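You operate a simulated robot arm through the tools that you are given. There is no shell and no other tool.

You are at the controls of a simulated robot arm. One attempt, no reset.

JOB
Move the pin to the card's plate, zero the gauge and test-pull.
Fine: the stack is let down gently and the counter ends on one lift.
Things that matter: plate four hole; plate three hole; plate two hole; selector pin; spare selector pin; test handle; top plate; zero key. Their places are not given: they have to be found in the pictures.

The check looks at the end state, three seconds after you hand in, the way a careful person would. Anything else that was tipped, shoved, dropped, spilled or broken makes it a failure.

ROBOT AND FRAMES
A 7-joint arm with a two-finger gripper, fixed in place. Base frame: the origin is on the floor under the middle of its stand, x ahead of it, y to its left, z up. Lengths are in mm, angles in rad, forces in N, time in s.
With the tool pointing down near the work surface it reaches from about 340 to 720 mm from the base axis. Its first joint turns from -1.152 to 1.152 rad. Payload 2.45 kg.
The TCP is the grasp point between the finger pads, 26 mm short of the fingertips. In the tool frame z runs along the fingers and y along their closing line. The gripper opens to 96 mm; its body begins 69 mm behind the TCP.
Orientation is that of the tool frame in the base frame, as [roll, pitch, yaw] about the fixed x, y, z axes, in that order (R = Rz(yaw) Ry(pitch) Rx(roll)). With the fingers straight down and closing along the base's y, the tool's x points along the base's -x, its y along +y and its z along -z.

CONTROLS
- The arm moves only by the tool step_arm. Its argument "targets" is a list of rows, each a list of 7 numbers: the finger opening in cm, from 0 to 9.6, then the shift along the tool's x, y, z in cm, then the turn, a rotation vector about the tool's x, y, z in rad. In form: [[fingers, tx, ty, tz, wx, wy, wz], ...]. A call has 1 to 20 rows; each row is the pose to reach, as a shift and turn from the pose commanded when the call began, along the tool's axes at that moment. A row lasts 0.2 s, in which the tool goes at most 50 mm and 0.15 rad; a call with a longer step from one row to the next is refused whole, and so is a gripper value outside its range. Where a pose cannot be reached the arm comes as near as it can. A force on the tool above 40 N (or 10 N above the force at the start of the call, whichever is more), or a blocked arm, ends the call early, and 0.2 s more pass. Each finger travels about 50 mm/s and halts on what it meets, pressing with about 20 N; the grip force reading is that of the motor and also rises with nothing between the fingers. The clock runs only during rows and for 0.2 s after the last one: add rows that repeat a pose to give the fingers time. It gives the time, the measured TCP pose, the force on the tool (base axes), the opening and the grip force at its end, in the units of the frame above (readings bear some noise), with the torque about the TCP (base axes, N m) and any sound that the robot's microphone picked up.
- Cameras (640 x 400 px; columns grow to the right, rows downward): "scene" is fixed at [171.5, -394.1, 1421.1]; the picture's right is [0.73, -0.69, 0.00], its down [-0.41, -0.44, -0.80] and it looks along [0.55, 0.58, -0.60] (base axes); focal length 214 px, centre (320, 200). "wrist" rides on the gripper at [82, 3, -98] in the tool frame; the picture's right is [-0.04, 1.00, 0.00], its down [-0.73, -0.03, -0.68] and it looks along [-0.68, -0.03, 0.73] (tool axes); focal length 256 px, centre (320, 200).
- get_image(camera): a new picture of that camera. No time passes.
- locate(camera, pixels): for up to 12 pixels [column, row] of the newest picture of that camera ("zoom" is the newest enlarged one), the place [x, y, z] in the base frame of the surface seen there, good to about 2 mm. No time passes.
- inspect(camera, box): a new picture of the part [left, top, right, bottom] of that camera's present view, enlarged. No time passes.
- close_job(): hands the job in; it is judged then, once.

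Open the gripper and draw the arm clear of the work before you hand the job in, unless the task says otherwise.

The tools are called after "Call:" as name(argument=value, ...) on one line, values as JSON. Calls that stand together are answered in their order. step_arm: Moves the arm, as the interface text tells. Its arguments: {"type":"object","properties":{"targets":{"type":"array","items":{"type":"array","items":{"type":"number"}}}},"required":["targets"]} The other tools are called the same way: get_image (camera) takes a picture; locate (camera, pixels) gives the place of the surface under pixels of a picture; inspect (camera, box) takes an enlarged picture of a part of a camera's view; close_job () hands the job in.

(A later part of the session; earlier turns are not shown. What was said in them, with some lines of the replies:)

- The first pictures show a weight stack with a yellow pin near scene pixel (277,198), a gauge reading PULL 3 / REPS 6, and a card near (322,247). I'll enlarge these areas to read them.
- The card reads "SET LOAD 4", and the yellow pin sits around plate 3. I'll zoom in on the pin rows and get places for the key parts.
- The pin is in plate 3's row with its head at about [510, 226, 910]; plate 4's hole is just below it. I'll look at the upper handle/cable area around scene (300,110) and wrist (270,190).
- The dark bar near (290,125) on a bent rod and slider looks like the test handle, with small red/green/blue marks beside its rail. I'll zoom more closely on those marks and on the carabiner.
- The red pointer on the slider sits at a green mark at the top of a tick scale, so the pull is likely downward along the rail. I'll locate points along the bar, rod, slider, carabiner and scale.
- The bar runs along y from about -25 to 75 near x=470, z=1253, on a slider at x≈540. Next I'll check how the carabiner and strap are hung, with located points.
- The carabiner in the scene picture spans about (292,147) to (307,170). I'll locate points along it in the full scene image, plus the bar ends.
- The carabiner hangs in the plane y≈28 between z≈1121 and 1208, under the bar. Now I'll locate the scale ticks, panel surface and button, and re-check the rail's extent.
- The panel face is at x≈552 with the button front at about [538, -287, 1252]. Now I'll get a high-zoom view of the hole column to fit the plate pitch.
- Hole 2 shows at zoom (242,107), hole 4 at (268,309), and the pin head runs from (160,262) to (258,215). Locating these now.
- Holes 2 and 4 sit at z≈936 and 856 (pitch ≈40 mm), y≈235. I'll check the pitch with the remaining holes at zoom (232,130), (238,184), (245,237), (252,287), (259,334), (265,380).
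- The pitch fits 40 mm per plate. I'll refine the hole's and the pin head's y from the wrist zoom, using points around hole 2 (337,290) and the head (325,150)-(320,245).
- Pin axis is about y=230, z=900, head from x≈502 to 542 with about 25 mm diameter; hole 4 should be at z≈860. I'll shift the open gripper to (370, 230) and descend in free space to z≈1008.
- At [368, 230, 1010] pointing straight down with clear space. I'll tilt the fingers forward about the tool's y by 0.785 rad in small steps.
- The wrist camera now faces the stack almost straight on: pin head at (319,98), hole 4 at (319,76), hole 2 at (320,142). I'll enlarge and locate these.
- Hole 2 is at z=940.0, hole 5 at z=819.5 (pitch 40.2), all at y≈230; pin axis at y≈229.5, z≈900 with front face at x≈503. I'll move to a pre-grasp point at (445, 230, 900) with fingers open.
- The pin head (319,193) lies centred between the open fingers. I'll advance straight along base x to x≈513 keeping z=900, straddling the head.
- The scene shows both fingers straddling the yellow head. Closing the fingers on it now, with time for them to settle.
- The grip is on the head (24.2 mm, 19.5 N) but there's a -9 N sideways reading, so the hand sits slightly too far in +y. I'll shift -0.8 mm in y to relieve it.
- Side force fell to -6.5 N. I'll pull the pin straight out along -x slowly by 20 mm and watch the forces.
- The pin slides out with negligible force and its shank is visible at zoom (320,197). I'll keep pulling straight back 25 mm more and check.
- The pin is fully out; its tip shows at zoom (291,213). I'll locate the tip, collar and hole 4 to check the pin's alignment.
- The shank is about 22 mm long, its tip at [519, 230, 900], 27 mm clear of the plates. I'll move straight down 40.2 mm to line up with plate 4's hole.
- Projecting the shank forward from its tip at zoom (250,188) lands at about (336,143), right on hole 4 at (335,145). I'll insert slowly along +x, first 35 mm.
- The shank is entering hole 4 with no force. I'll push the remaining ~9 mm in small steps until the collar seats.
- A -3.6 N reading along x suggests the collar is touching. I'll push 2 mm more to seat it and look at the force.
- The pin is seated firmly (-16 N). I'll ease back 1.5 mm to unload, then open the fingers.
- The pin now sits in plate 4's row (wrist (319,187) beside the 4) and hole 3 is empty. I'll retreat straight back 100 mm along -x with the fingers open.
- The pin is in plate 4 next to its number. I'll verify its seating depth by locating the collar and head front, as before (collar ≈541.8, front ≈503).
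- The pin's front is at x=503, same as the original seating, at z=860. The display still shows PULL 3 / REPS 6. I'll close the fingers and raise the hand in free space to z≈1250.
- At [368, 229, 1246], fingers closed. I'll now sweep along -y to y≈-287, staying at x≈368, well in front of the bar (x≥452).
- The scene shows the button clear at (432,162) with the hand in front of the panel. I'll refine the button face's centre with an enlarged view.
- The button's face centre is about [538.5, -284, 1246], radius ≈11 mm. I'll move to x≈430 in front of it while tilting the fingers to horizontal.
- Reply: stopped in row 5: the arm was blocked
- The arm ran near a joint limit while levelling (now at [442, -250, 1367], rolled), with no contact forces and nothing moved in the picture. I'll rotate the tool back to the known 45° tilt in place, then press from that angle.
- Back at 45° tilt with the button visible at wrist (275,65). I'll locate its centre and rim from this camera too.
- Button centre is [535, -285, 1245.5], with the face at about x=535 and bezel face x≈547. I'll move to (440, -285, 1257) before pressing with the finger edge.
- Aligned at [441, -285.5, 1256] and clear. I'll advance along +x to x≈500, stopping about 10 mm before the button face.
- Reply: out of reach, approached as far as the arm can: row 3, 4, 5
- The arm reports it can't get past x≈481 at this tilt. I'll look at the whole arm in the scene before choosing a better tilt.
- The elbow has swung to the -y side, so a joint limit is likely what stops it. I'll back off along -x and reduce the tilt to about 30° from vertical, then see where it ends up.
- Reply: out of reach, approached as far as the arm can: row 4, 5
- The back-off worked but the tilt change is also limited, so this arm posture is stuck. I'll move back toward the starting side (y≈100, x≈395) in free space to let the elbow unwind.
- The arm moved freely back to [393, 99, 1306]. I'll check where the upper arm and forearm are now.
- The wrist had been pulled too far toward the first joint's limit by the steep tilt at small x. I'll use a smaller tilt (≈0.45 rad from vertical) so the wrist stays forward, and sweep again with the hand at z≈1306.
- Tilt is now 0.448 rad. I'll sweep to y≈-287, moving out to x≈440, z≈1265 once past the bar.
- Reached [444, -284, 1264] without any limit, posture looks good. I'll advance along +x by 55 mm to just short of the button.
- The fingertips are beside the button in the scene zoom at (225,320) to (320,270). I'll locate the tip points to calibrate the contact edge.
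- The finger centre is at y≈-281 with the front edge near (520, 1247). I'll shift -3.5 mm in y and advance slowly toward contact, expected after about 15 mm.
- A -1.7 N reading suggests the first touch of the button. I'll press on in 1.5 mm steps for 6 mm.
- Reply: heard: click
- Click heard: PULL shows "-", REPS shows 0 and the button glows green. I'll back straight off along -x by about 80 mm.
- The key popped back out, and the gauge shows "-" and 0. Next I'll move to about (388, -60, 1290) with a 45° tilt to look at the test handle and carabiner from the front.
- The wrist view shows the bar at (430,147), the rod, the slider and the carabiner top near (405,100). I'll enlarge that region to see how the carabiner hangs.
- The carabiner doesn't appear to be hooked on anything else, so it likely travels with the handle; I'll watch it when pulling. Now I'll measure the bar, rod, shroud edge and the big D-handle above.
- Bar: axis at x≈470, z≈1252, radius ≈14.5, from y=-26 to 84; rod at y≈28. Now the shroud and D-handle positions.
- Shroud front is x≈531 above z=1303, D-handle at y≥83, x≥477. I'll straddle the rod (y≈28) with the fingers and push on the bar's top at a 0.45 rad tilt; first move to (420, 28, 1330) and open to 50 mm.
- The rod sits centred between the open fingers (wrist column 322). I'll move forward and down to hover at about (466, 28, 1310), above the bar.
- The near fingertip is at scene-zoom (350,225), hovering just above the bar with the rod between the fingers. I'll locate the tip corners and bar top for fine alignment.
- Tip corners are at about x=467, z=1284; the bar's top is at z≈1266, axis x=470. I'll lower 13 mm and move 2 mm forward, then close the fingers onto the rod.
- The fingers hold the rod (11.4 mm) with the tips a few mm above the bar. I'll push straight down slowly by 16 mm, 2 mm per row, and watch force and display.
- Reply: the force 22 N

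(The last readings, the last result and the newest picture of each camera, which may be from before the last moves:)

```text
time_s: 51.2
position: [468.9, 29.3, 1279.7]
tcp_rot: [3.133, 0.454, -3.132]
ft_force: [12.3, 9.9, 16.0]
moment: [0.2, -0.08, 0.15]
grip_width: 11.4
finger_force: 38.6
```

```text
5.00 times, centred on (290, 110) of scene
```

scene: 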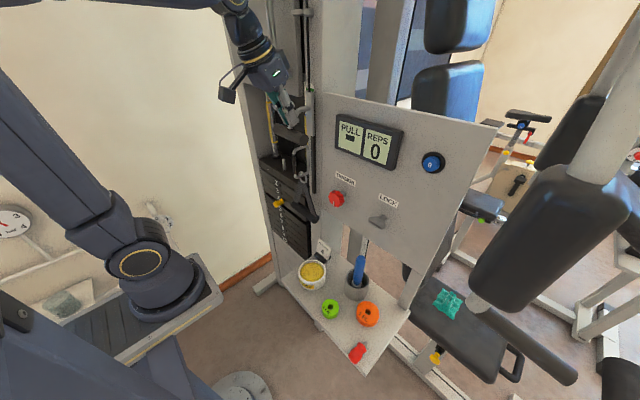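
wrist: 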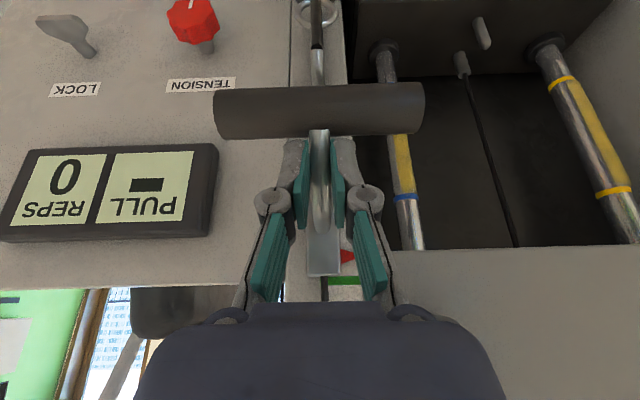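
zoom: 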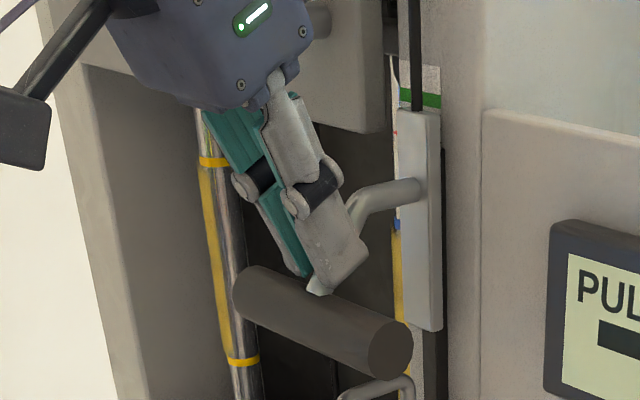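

The slider, bar and carabiner moved down together with 16 N on the tool, and the green mark is now visible above the slider. I'll look at the stack to see the gap.

Call:
inspect(camera="scene", box=[250, 150, 330, 240])

Call:
inspect(camera="wrist", box=[280, 220, 400, 310])

```text
4.44 times, centred on (290, 195) of scene
```

zoom: 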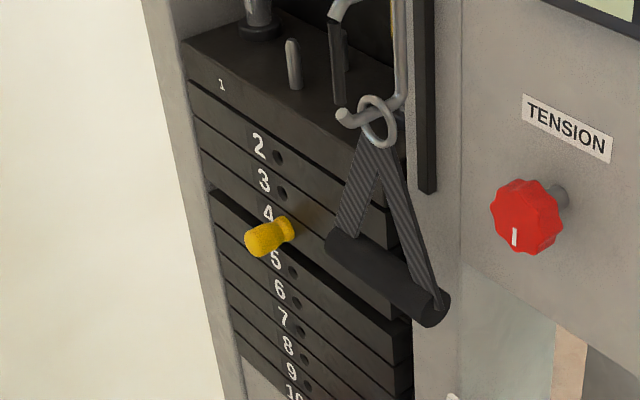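

```text
4.44 times, centred on (340, 265) of wrist
```

zoom: 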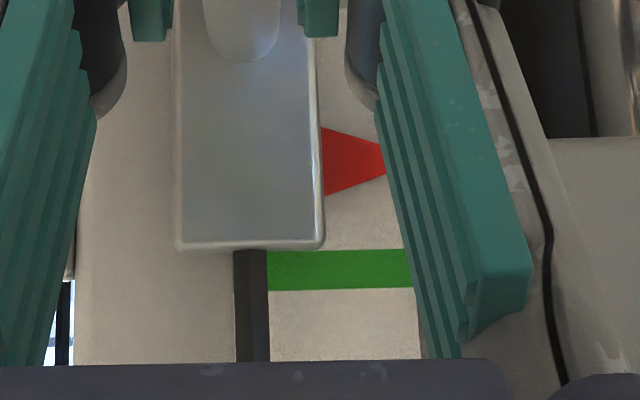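

Plates 1–4 have lifted together with a visible gap above plate 5, load about 16 N. I'll continue down another 18 mm at 3 mm per row and check the display.

Call:
step_arm(targets=[[0.5, 0.13, 0, 0.27, 0, 0, 0], [0.5, 0.26, 0, 0.54, 0, 0, 0], [0.5, 0.39, 0, 0.81, 0, 0, 0], [0.5, 0.52, 0, 1.08, 0, 0, 0], [0.5, 0.65, 0, 1.35, 0, 0, 0], [0.5, 0.78, 0, 1.62, 0, 0, 0]])

Call:
get_image(camera="wrist")

Call:
inspect(camera="scene", box=[250, 90, 410, 240])

```text
time_s: 52.6
position: [468.1, 29.4, 1262.5]
tcp_rot: [3.134, 0.453, -3.132]
ft_force: [-0.6, 6.5, 17.3]
moment: [0.16, -0.89, 0.07]
grip_width: 11.6
finger_force: 38.7
```

```text
taken
```

wrist: 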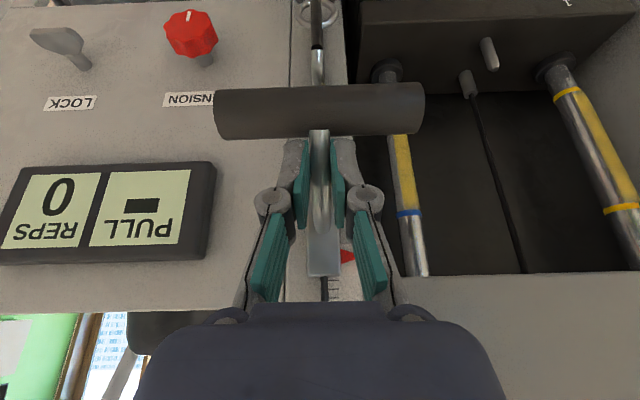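

```text
2.67 times, centred on (330, 165) of scene
```

zoom: 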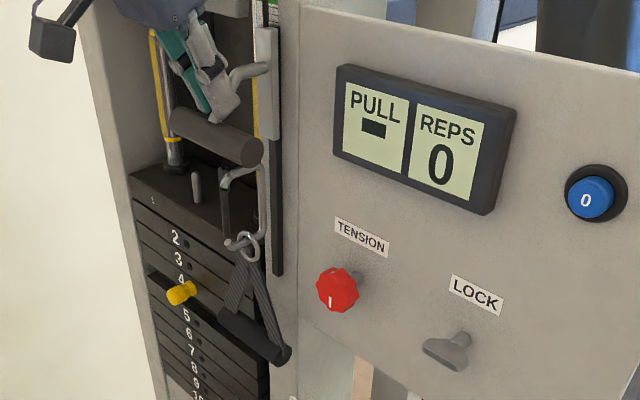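

Lifted about 33 mm so far, load steady at 17 N, display still "-"/0. I'll continue another 18 mm down.

Call:
step_arm(targets=[[0.5, 0.13, 0, 0.27, 0, 0, 0], [0.5, 0.26, 0, 0.54, 0, 0, 0], [0.5, 0.39, 0, 0.81, 0, 0, 0], [0.5, 0.52, 0, 1.08, 0, 0, 0], [0.5, 0.65, 0, 1.35, 0, 0, 0], [0.5, 0.78, 0, 1.62, 0, 0, 0]])

Call:
get_image(camera="wrist")

Call:
inspect(camera="scene", box=[250, 70, 410, 240])

```text
time_s: 54.0
position: [468.6, 28.7, 1244.4]
tcp_rot: [3.134, 0.452, -3.133]
ft_force: [4.6, 7.8, 17.4]
moment: [0.16, 0.07, 0.12]
grip_width: 11.9
finger_force: 38.3
```

```text
taken
```

wrist: 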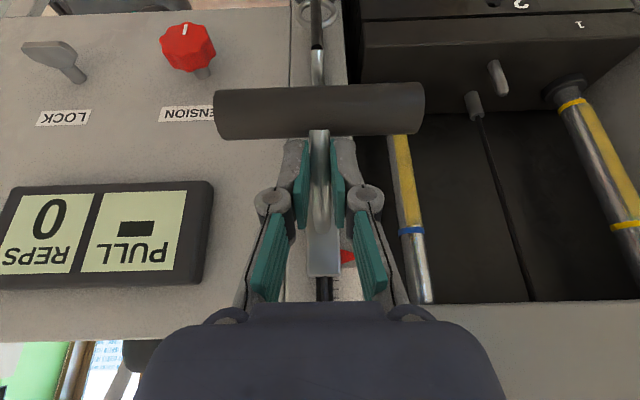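

```text
2.35 times, centred on (330, 155) of scene
```

zoom: 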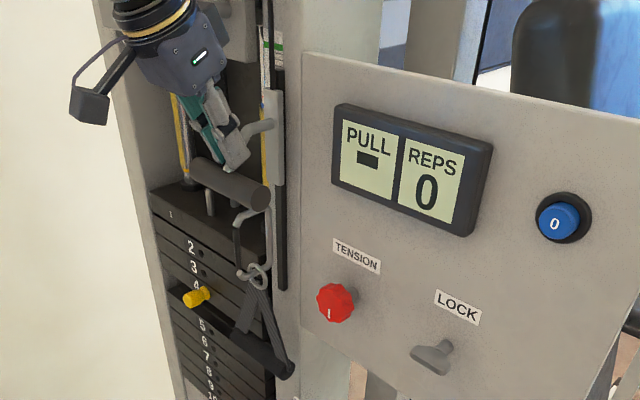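

About 53 mm of travel so far; the top plate's right bushing (565,90) is nearing the yellow band on its guide rod at (572,105). I'll measure those heights and the scale pointer.

Call:
locate(camera="wrist", pixels=[[572, 105], [563, 92], [626, 224], [600, 160], [412, 230], [400, 150], [497, 75], [480, 130], [440, 100], [420, 32], [620, 25], [347, 257]])

Call:
inspect(camera="wrist", box=[380, 0, 640, 300])

Call:
inspect(camera="wrist", box=[290, 230, 390, 305])

```text
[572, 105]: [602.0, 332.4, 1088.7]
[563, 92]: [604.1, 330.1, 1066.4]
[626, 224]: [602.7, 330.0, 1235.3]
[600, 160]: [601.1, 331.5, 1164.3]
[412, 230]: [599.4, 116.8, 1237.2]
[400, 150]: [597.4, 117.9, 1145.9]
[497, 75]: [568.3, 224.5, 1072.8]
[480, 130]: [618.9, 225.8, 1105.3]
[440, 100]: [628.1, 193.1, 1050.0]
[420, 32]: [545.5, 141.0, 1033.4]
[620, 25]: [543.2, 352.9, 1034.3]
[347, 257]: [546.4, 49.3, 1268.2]
```

```text
1.33 times, centred on (510, 150) of wrist
```

zoom: 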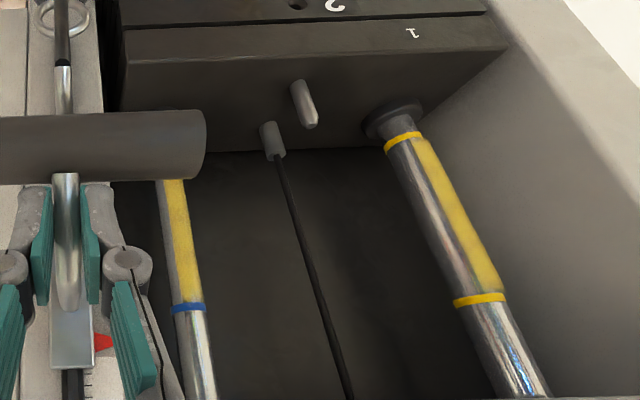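

```text
5.33 times, centred on (340, 268) of wrist
```

zoom: 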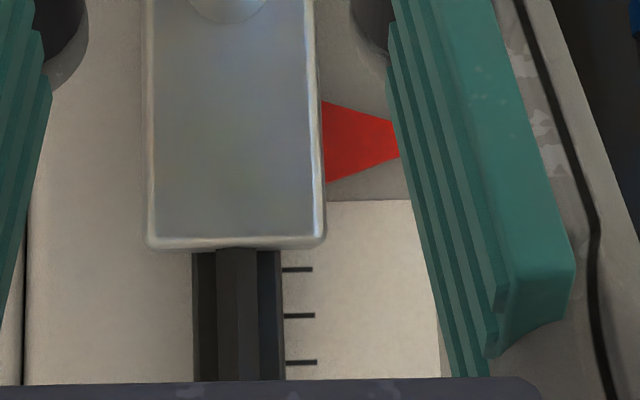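

The top plate has risen about 51 mm (post top 1022→1073) and the bushing is 23 mm below the yellow band at z≈1089. Before pulling further I'll check the hanging strap's clearance above the card.

Call:
inspect(camera="scene", box=[270, 190, 350, 290])

```text
4.00 times, centred on (310, 240) of scene
```

zoom: 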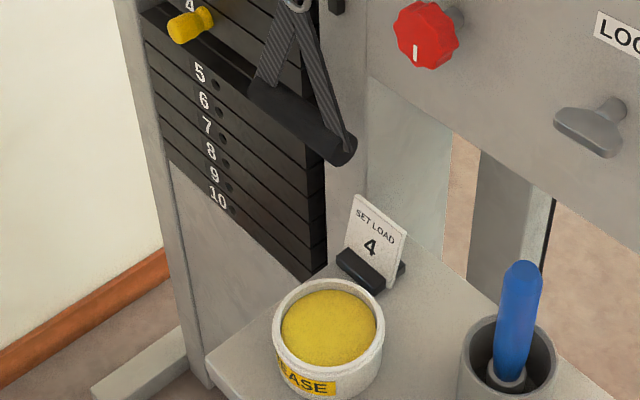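

Call:
locate(camera="zoom", pixels=[[340, 150], [265, 95], [300, 120], [360, 200], [405, 235], [350, 265], [340, 165], [350, 140], [325, 290], [270, 360]])

```text
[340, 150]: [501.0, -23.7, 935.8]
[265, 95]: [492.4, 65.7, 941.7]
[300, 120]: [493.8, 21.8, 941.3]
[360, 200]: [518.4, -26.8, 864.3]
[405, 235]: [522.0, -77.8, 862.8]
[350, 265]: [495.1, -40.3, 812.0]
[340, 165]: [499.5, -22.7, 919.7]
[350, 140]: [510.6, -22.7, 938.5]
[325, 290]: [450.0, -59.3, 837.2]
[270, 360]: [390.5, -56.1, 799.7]
```

The strap's bottom (z≈917) is still about 50 mm above the card's top (z≈866), so up to ~35 mm more is safe. I'll pull 12 mm further and check the display.

Call:
step_arm(targets=[[0.5, 0.13, 0, 0.27, 0, 0, 0], [0.5, 0.26, 0, 0.54, 0, 0, 0], [0.5, 0.39, 0, 0.81, 0, 0, 0], [0.5, 0.52, 0, 1.08, 0, 0, 0], [0.5, 0.52, 0, 1.08, 0, 0, 0]])

Call:
inspect(camera="scene", box=[250, 70, 410, 240])

Call:
get_image(camera="wrist")

```text
time_s: 55.2
position: [468.6, 30.3, 1232.5]
tcp_rot: [3.134, 0.453, -3.133]
ft_force: [7.7, 8.8, 17.4]
moment: [0.13, -0.48, 0.1]
grip_width: 11.6
finger_force: 38.4
```

```text
2.35 times, centred on (330, 155) of scene
```

zoom: 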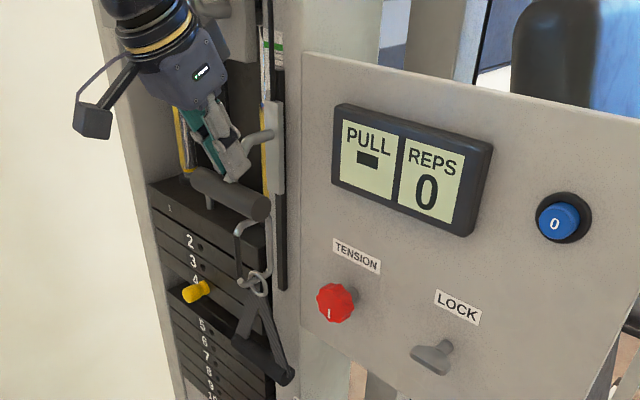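

```text
taken
```

wrist: 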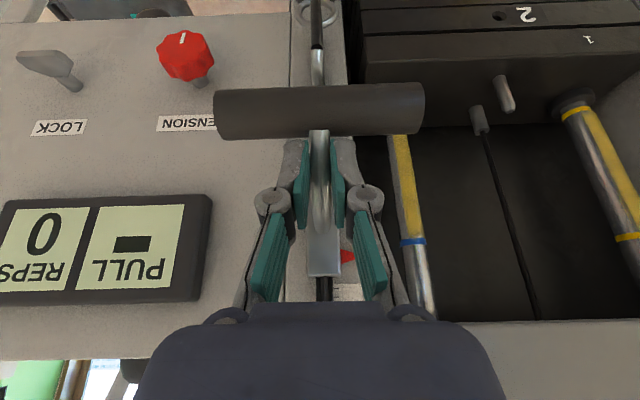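

Travel is about 65 mm, still "-"/0, and the bushing is just under the yellow band. I'll pull 15 mm further so the top plate enters the marked zone.

Call:
step_arm(targets=[[0.5, 0.13, 0, 0.27, 0, 0, 0], [0.5, 0.26, 0, 0.54, 0, 0, 0], [0.5, 0.39, 0, 0.81, 0, 0, 0], [0.5, 0.52, 0, 1.08, 0, 0, 0], [0.5, 0.65, 0, 1.35, 0, 0, 0], [0.5, 0.65, 0, 1.35, 0, 0, 0]])

Call:
inspect(camera="scene", box=[250, 70, 410, 260])

Call:
get_image(camera="wrist")

```text
time_s: 56.6
position: [467.4, 29.1, 1217.4]
tcp_rot: [3.134, 0.449, -3.134]
ft_force: [-4.6, -0.3, 18.1]
moment: [-0.01, -0.17, -0.03]
grip_width: 11.0
finger_force: 38.6
```

```text
2.11 times, centred on (330, 165) of scene
```

zoom: 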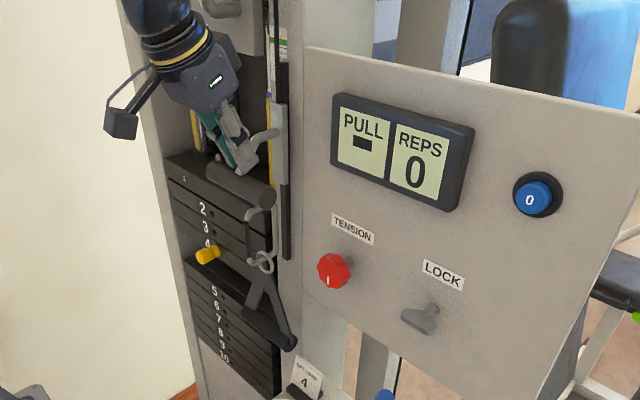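

```text
taken
```

wrist: 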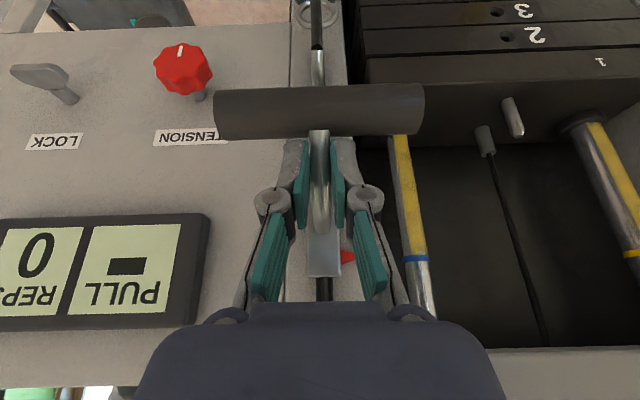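

The bushing now covers the yellow band (travel ≈80 mm), load 18 N, display still "-"/0. I'll check the strap-to-card clearance before deciding whether to go deeper.

Call:
inspect(camera="scene", box=[285, 210, 345, 260])

```text
8.00 times, centred on (315, 235) of scene
```

zoom: 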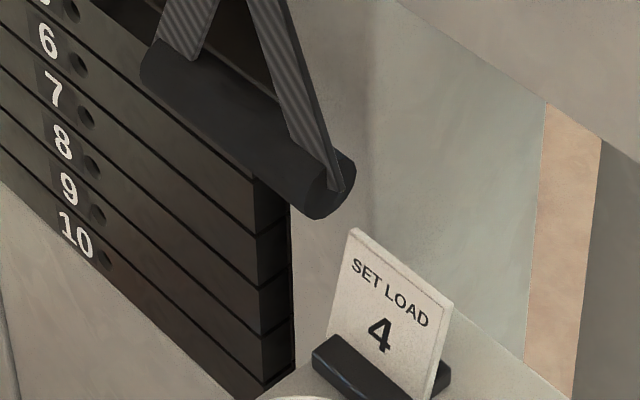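

Call:
locate(camera="zoom", pixels=[[325, 212], [340, 180], [300, 195], [200, 120], [353, 232], [375, 245], [450, 300], [350, 170]])

```text
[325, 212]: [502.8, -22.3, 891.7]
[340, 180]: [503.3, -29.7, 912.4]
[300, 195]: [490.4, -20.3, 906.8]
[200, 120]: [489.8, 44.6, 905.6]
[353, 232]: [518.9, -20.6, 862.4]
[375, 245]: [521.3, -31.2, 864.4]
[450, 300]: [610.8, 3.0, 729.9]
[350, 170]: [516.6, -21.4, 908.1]
```

The strap bottom (z≈890) still clears the card top (z≈864) by ~26 mm. I'll pull 10 mm more, stopping well short, and check the display again.

Call:
step_arm(targets=[[0.5, 0.11, 0, 0.225, 0, 0, 0], [0.5, 0.22, 0, 0.45, 0, 0, 0], [0.5, 0.33, 0, 0.675, 0, 0, 0], [0.5, 0.435, 0, 0.9, 0, 0, 0], [0.5, 0.435, 0, 0.9, 0, 0, 0]])

Call:
inspect(camera="scene", box=[250, 70, 410, 260])

Call:
get_image(camera="wrist")

```text
time_s: 57.8
position: [468.2, 29.3, 1207.4]
tcp_rot: [3.136, 0.451, -3.132]
ft_force: [-2.7, -6.1, 18.5]
moment: [-0.11, -0.65, -0.12]
grip_width: 11.5
finger_force: 38.5
```

```text
2.11 times, centred on (330, 165) of scene
```

zoom: 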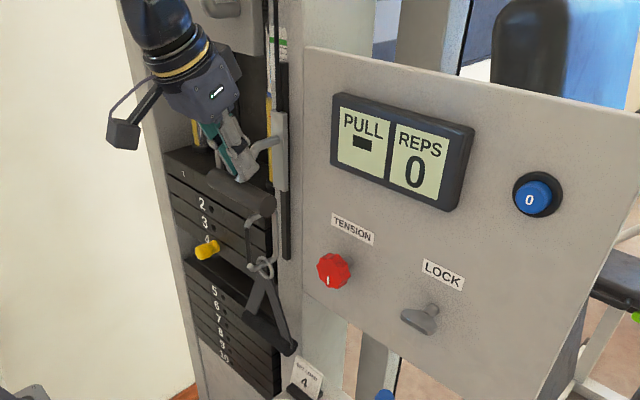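

```text
taken
```

wrist: 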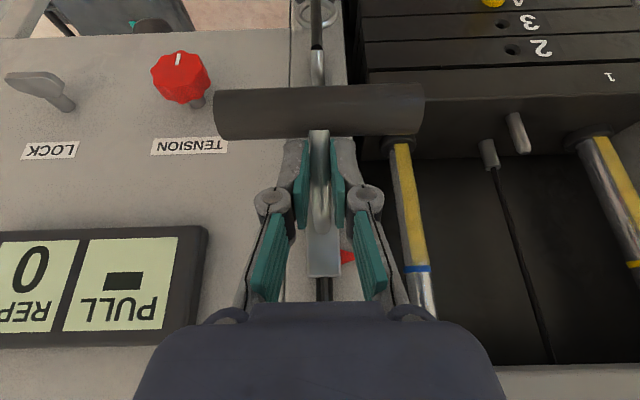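

Travel is 90 mm and still uncounted, so the rep likely registers on return. I'll let the stack down slowly: 60 mm up at 3 mm per row, keeping the grip on the rod.

Call:
step_arm(targets=[[0.5, -0.13, 0, -0.27, 0, 0, 0], [0.5, -0.26, 0, -0.54, 0, 0, 0], [0.5, -0.39, 0, -0.81, 0, 0, 0], [0.5, -0.52, 0, -1.08, 0, 0, 0], [0.5, -0.65, 0, -1.35, 0, 0, 0], [0.5, -0.78, 0, -1.62, 0, 0, 0], [0.5, -0.91, 0, -1.89, 0, 0, 0], [0.5, -1.04, 0, -2.16, 0, 0, 0], [0.5, -1.17, 0, -2.43, 0, 0, 0], [0.5, -1.3, 0, -2.7, 0, 0, 0], [0.5, -1.43, 0, -2.97, 0, 0, 0], [0.5, -1.57, 0, -3.24, 0, 0, 0], [0.5, -1.7, 0, -3.51, 0, 0, 0], [0.5, -1.83, 0, -3.78, 0, 0, 0], [0.5, -1.96, 0, -4.05, 0, 0, 0], [0.5, -2.09, 0, -4.32, 0, 0, 0], [0.5, -2.22, 0, -4.59, 0, 0, 0], [0.5, -2.35, 0, -4.86, 0, 0, 0], [0.5, -2.48, 0, -5.13, 0, 0, 0], [0.5, -2.61, 0, -5.4, 0, 0, 0]])

Call:
inspect(camera="scene", box=[250, 70, 410, 260])

Call:
get_image(camera="wrist")

```text
time_s: 62.0
position: [467.2, 30.5, 1267.7]
tcp_rot: [3.134, 0.451, -3.133]
ft_force: [6.9, -5.0, 17.1]
moment: [-0.07, -0.73, -0.09]
grip_width: 11.6
finger_force: 38.5
```

```text
2.11 times, centred on (330, 165) of scene
```

zoom: 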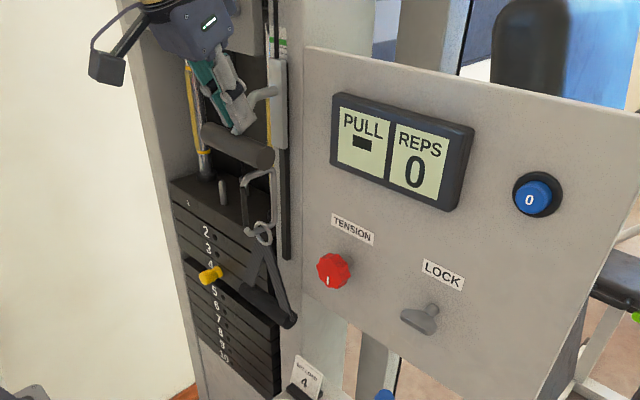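

```text
taken
```

wrist: 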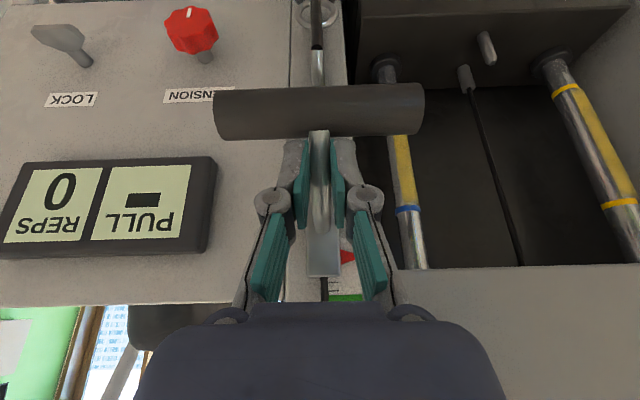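

Coming down smoothly with 17 N held and about 27 mm left. I'll continue at 1.5 mm per row for 22 mm.

Call:
step_arm(targets=[[0.5, -0.065, 0, -0.135, 0, 0, 0], [0.5, -0.13, 0, -0.27, 0, 0, 0], [0.5, -0.196, 0, -0.405, 0, 0, 0], [0.5, -0.261, 0, -0.54, 0, 0, 0], [0.5, -0.326, 0, -0.675, 0, 0, 0], [0.5, -0.391, 0, -0.81, 0, 0, 0], [0.5, -0.457, 0, -0.945, 0, 0, 0], [0.5, -0.522, 0, -1.08, 0, 0, 0], [0.5, -0.587, 0, -1.215, 0, 0, 0], [0.5, -0.652, 0, -1.35, 0, 0, 0], [0.5, -0.718, 0, -1.485, 0, 0, 0], [0.5, -0.783, 0, -1.62, 0, 0, 0], [0.5, -0.848, 0, -1.755, 0, 0, 0], [0.5, -0.913, 0, -1.89, 0, 0, 0], [0.5, -0.957, 0, -1.98, 0, 0, 0]])

Call:
inspect(camera="scene", box=[250, 70, 410, 260])

Call:
inspect(camera="wrist", box=[280, 220, 400, 310])

```text
time_s: 65.2
position: [468.1, 29.2, 1289.3]
tcp_rot: [3.135, 0.452, -3.134]
ft_force: [5.4, 2.1, 16.2]
moment: [0.07, 0.33, 0.01]
grip_width: 11.5
finger_force: 39.0
```

```text
2.11 times, centred on (330, 165) of scene
```

zoom: 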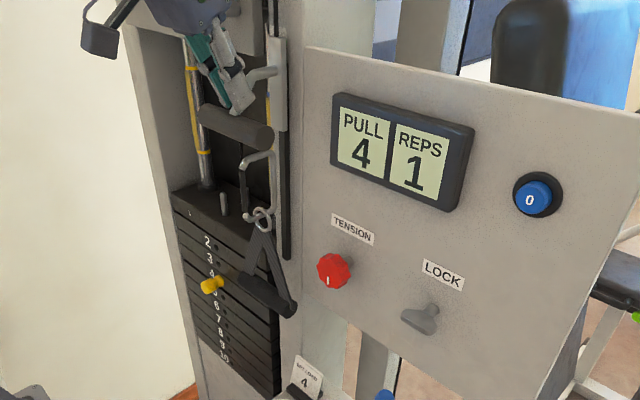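

```text
4.44 times, centred on (340, 265) of wrist
```

zoom: 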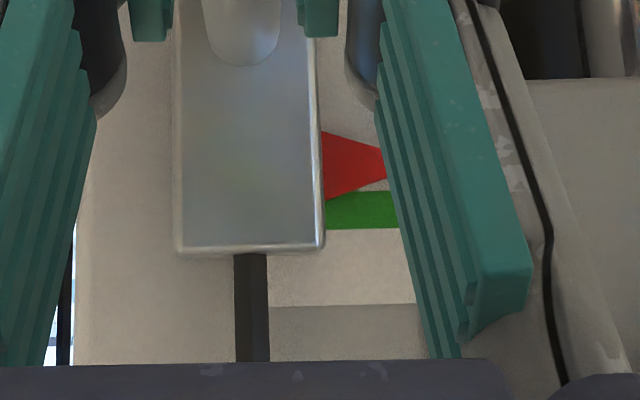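

The display now reads PULL 4, REPS 1. I'll finish the last few mm at 1 mm per row until the stack rests and the load vanishes.

Call:
step_arm(targets=[[0.5, -0.043, 0, -0.09, 0, 0, 0], [0.5, -0.087, 0, -0.18, 0, 0, 0], [0.5, -0.13, 0, -0.27, 0, 0, 0], [0.5, -0.174, 0, -0.36, 0, 0, 0], [0.5, -0.217, 0, -0.45, 0, 0, 0], [0.5, -0.261, 0, -0.54, 0, 0, 0], [0.5, -0.261, 0, -0.54, 0, 0, 0]])

Call:
inspect(camera="wrist", box=[280, 220, 400, 310])

Call:
inspect(camera="scene", box=[250, 150, 330, 240])

```text
time_s: 66.8
position: [467.1, 30.6, 1294.0]
tcp_rot: [3.136, 0.449, -3.134]
ft_force: [5.5, 1.5, 8.8]
moment: [0.03, -0.2, 0.06]
grip_width: 11.3
finger_force: 38.7
```

```text
4.44 times, centred on (340, 265) of wrist
```

zoom: 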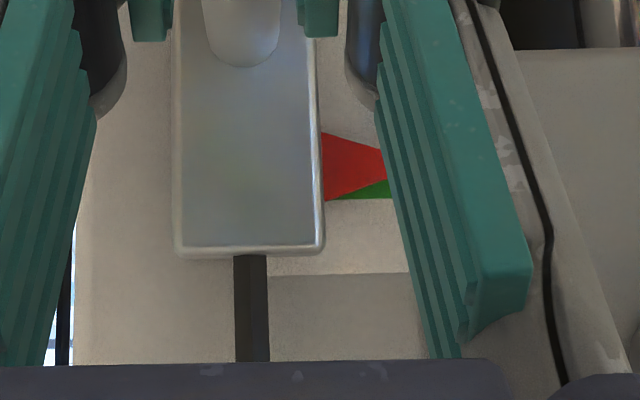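

```text
4.44 times, centred on (290, 195) of scene
```

zoom: 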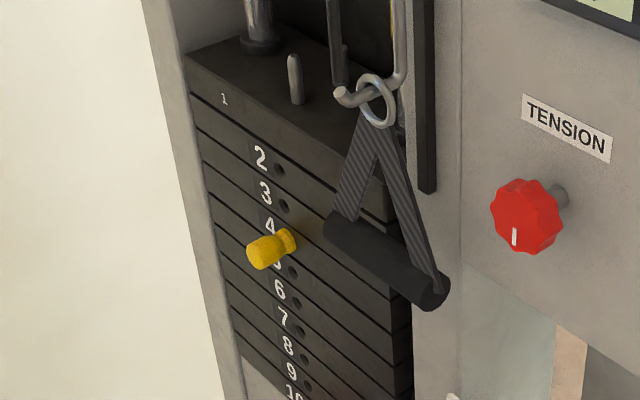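

The stack looks landed (pointer back at green) with 8.8 N residual. I'll ease up 2 mm more to take the rest of the load off.

Call:
step_arm(targets=[[0.5, -0.03, 0, -0.06, 0, 0, 0], [0.5, -0.06, 0, -0.12, 0, 0, 0], [0.5, -0.087, 0, -0.18, 0, 0, 0], [0.5, -0.087, 0, -0.18, 0, 0, 0]])

```text
time_s: 67.8
position: [468.8, 29.6, 1296.1]
tcp_rot: [3.131, 0.448, -3.134]
ft_force: [10.7, 4.8, -1.9]
moment: [0.09, -0.22, 0.04]
grip_width: 11.6
finger_force: 38.3
```

Load is gone (z force -1.9 N), TCP z=1296 as at the start of the pull. I'll open the fingers to 50 mm to release the rod.

Call:
step_arm(targets=[[1.5, 0, 0, 0, 0, 0, 0], [2.5, 0, 0, 0, 0, 0, 0], [3.5, 0, 0, 0, 0, 0, 0], [4.5, 0, 0, 0, 0, 0, 0], [5.0, 0, 0, 0, 0, 0, 0], [5.0, 0, 0, 0, 0, 0, 0]])

Call:
get_image(camera="wrist")

Call:
inspect(camera="scene", box=[250, 70, 410, 260])

```text
time_s: 69.2
position: [467.8, 28.7, 1296.4]
tcp_rot: [3.134, 0.449, -3.133]
ft_force: [-0.2, -1.0, -1.0]
moment: [0.01, -0.01, -0.03]
grip_width: 50.0
finger_force: 0.0
```

```text
taken
```

wrist: 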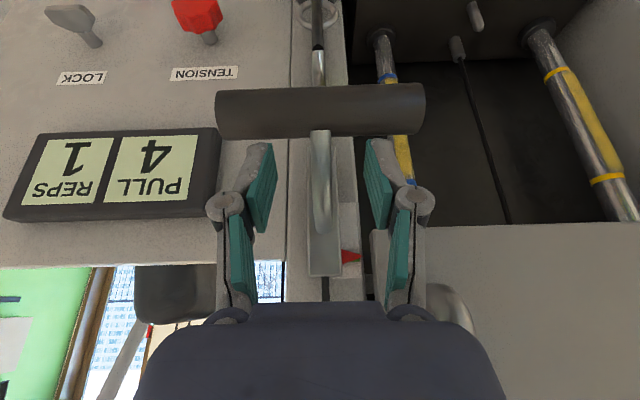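

```text
2.11 times, centred on (330, 165) of scene
```

zoom: 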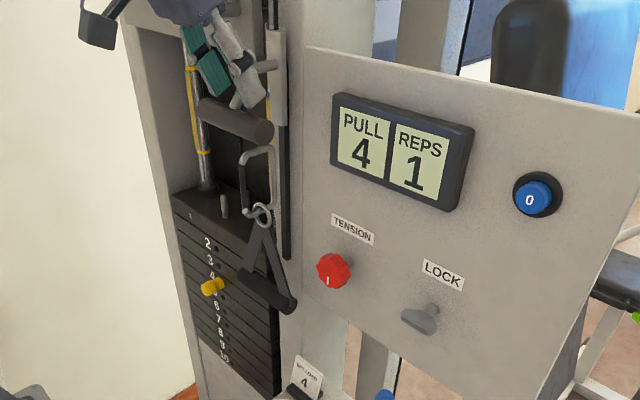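

Released; PULL 4, REPS 1, pointer on green. I'll withdraw up and back along the way I came, to about (388, 29, 1346).

Call:
step_arm(targets=[[5.0, -0.26, 0, -0.54, 0, 0, 0], [5.0, -0.52, 0, -1.08, 0, 0, 0], [5.0, 1.12, 0, -3.2, 0, 0, 0], [5.0, 2.75, 0, -5.33, 0, 0, 0], [5.0, 5.03, 0, -7.98, 0, 0, 0], [5.0, 5.03, 0, -7.98, 0, 0, 0], [5.0, 5.03, 0, -7.98, 0, 0, 0]])

Call:
get_image(camera="scene")

Call:
get_image(camera="wrist")

Call:
inspect(camera="scene", box=[250, 90, 410, 240])

Call:
inspect(camera="scene", box=[255, 160, 335, 225])

```text
time_s: 70.8
position: [387.2, 27.5, 1348.4]
tcp_rot: [3.134, 0.452, -3.132]
ft_force: [-0.3, -0.2, -0.6]
moment: [0.0, -0.02, -0.03]
grip_width: 50.3
finger_force: 0.1
```

```text
taken
```

scene: 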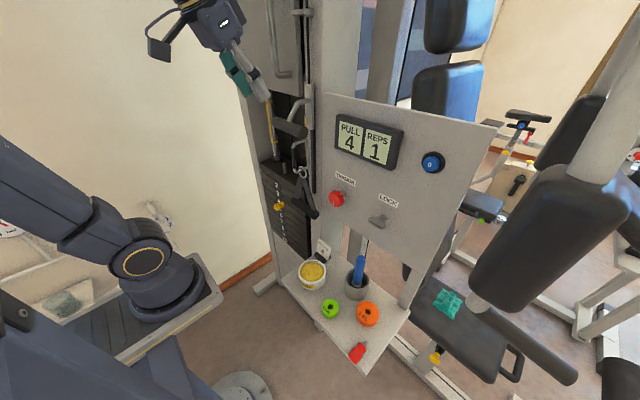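

```text
taken
```

wrist: 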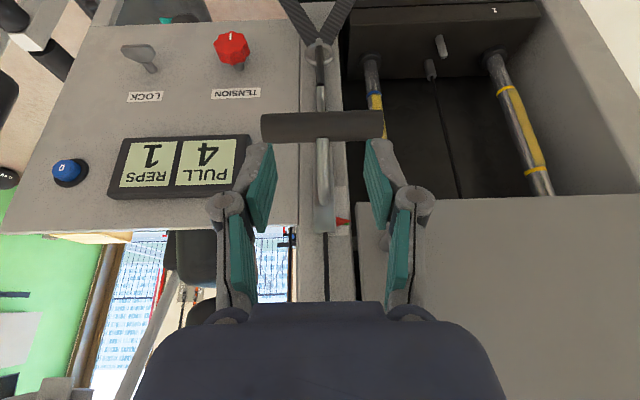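

```text
2.67 times, centred on (330, 165) of scene
```

zoom: 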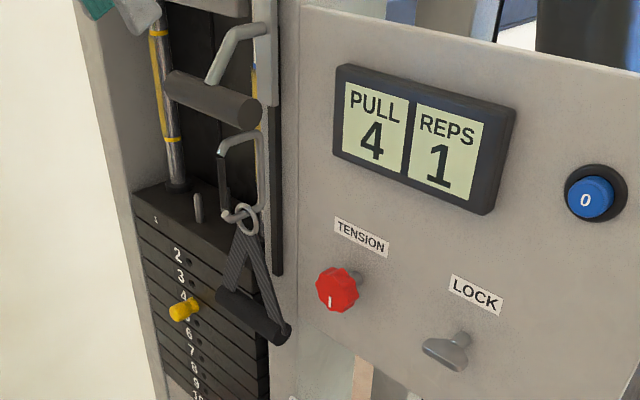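

```text
6.15 times, centred on (295, 192) of scene
```

zoom: 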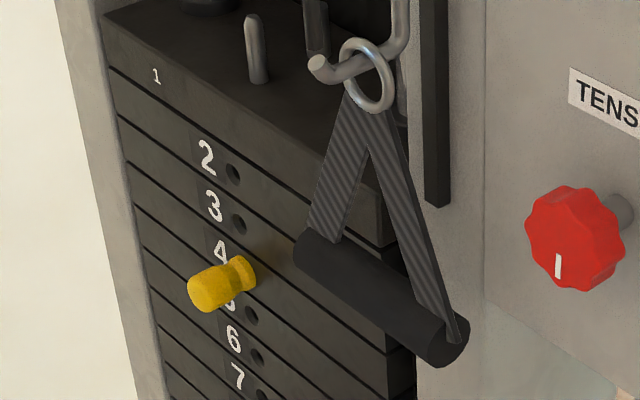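

Everything rests: PULL 4, REPS 1, pin beside the 4. I'll do a final check of the pin's seating, plate heights and the pointer.

Call:
locate(camera="zoom", pixels=[[205, 290], [225, 280], [245, 268], [252, 272], [228, 172], [234, 222], [246, 315], [258, 75]])

Call:
inspect(camera="wrist", box=[300, 180, 370, 260])

Call:
inspect(camera="scene", box=[270, 230, 420, 380])

```text
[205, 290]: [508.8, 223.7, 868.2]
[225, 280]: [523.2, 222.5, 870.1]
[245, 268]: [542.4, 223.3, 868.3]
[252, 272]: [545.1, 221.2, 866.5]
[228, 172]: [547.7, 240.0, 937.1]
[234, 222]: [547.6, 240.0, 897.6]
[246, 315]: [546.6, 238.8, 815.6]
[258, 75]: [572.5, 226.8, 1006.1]
```

```text
5.00 times, centred on (335, 220) of wrist
```

zoom: 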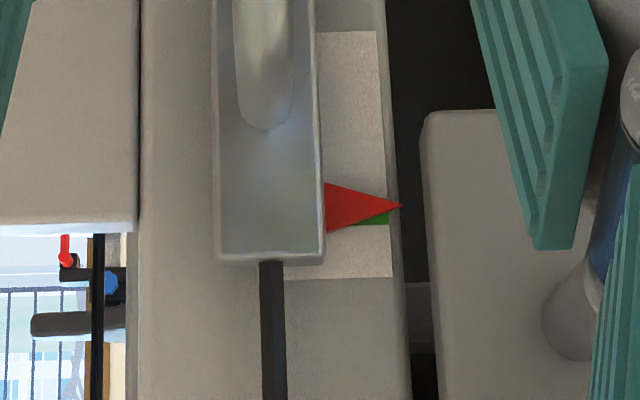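

```text
2.67 times, centred on (345, 305) of scene
```

zoom: 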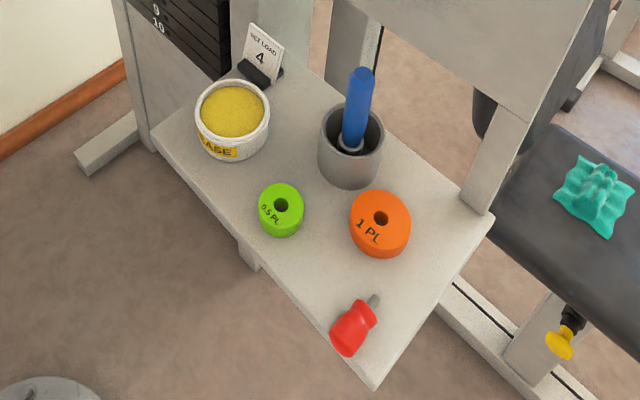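

Pin collar at x≈543 (seated), plates back at their original heights, pointer on green, shelf items unmoved. I'll open the gripper fully and draw the arm a little further away.

Call:
step_arm(targets=[[6.5, -0.2, 0, -2.1, 0, 0, 0], [8.0, -0.5, 0, -4.2, 0, 0, 0], [9.0, -0.81, 0, -6.27, 0, 0, 0], [9.5, -0.81, 0, -6.27, 0, 0, 0], [9.5, -0.81, 0, -6.27, 0, 0, 0]])

Call:
get_image(camera="scene")

```text
time_s: 72.0
position: [367.4, 26.4, 1405.2]
tcp_rot: [3.134, 0.449, -3.132]
ft_force: [0.2, 0.1, -0.2]
moment: [-0.02, 0.01, 0.01]
grip_width: 94.8
finger_force: 0.1
```

```text
taken
```

scene: 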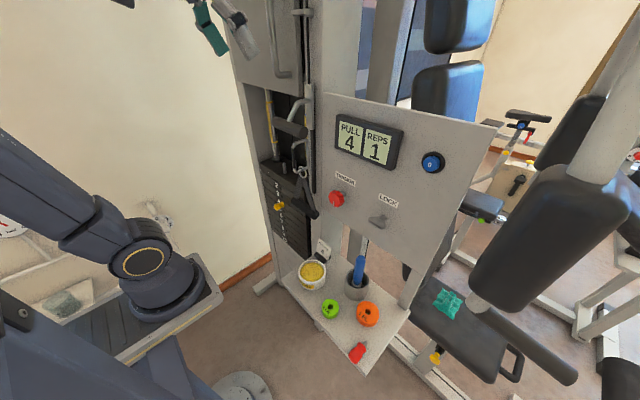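

The arm is clear with the gripper open, the gauge reads PULL 4 / REPS 1, the stack is at rest and nothing else has moved. Handing the job in.

Call:
close_job()

```text
The job is handed in.
```

The job is done and handed in. The pin is in plate four, the gauge was zeroed, and one test-pull was made. The counter reads PULL 4 / REPS 1.

- **Pin:** it went from plate three to plate four, as the card says, and sits at the same depth as before.
- **Zero key:** one press, with a click. The gauge then showed "-" and 0.
- **Test pull:** I pulled the handle down about 90 mm, and plates one to four rose together. The rep counted on the way back. I let the stack down at about 15 mm/s, slowing to about 5 mm/s for the last few millimetres. The plates are back at their original heights and the pointer is on the green mark.
- **Arm trouble:** while lining up on the zero key the arm ran into a joint limit and stopped in a twisted pose. It showed no contact force and nothing in the pictures had moved. I backed it out and pressed the key from a different angle.

In the last pictures nothing else on the machine or shelf had moved. The gripper is open and the arm is clear.
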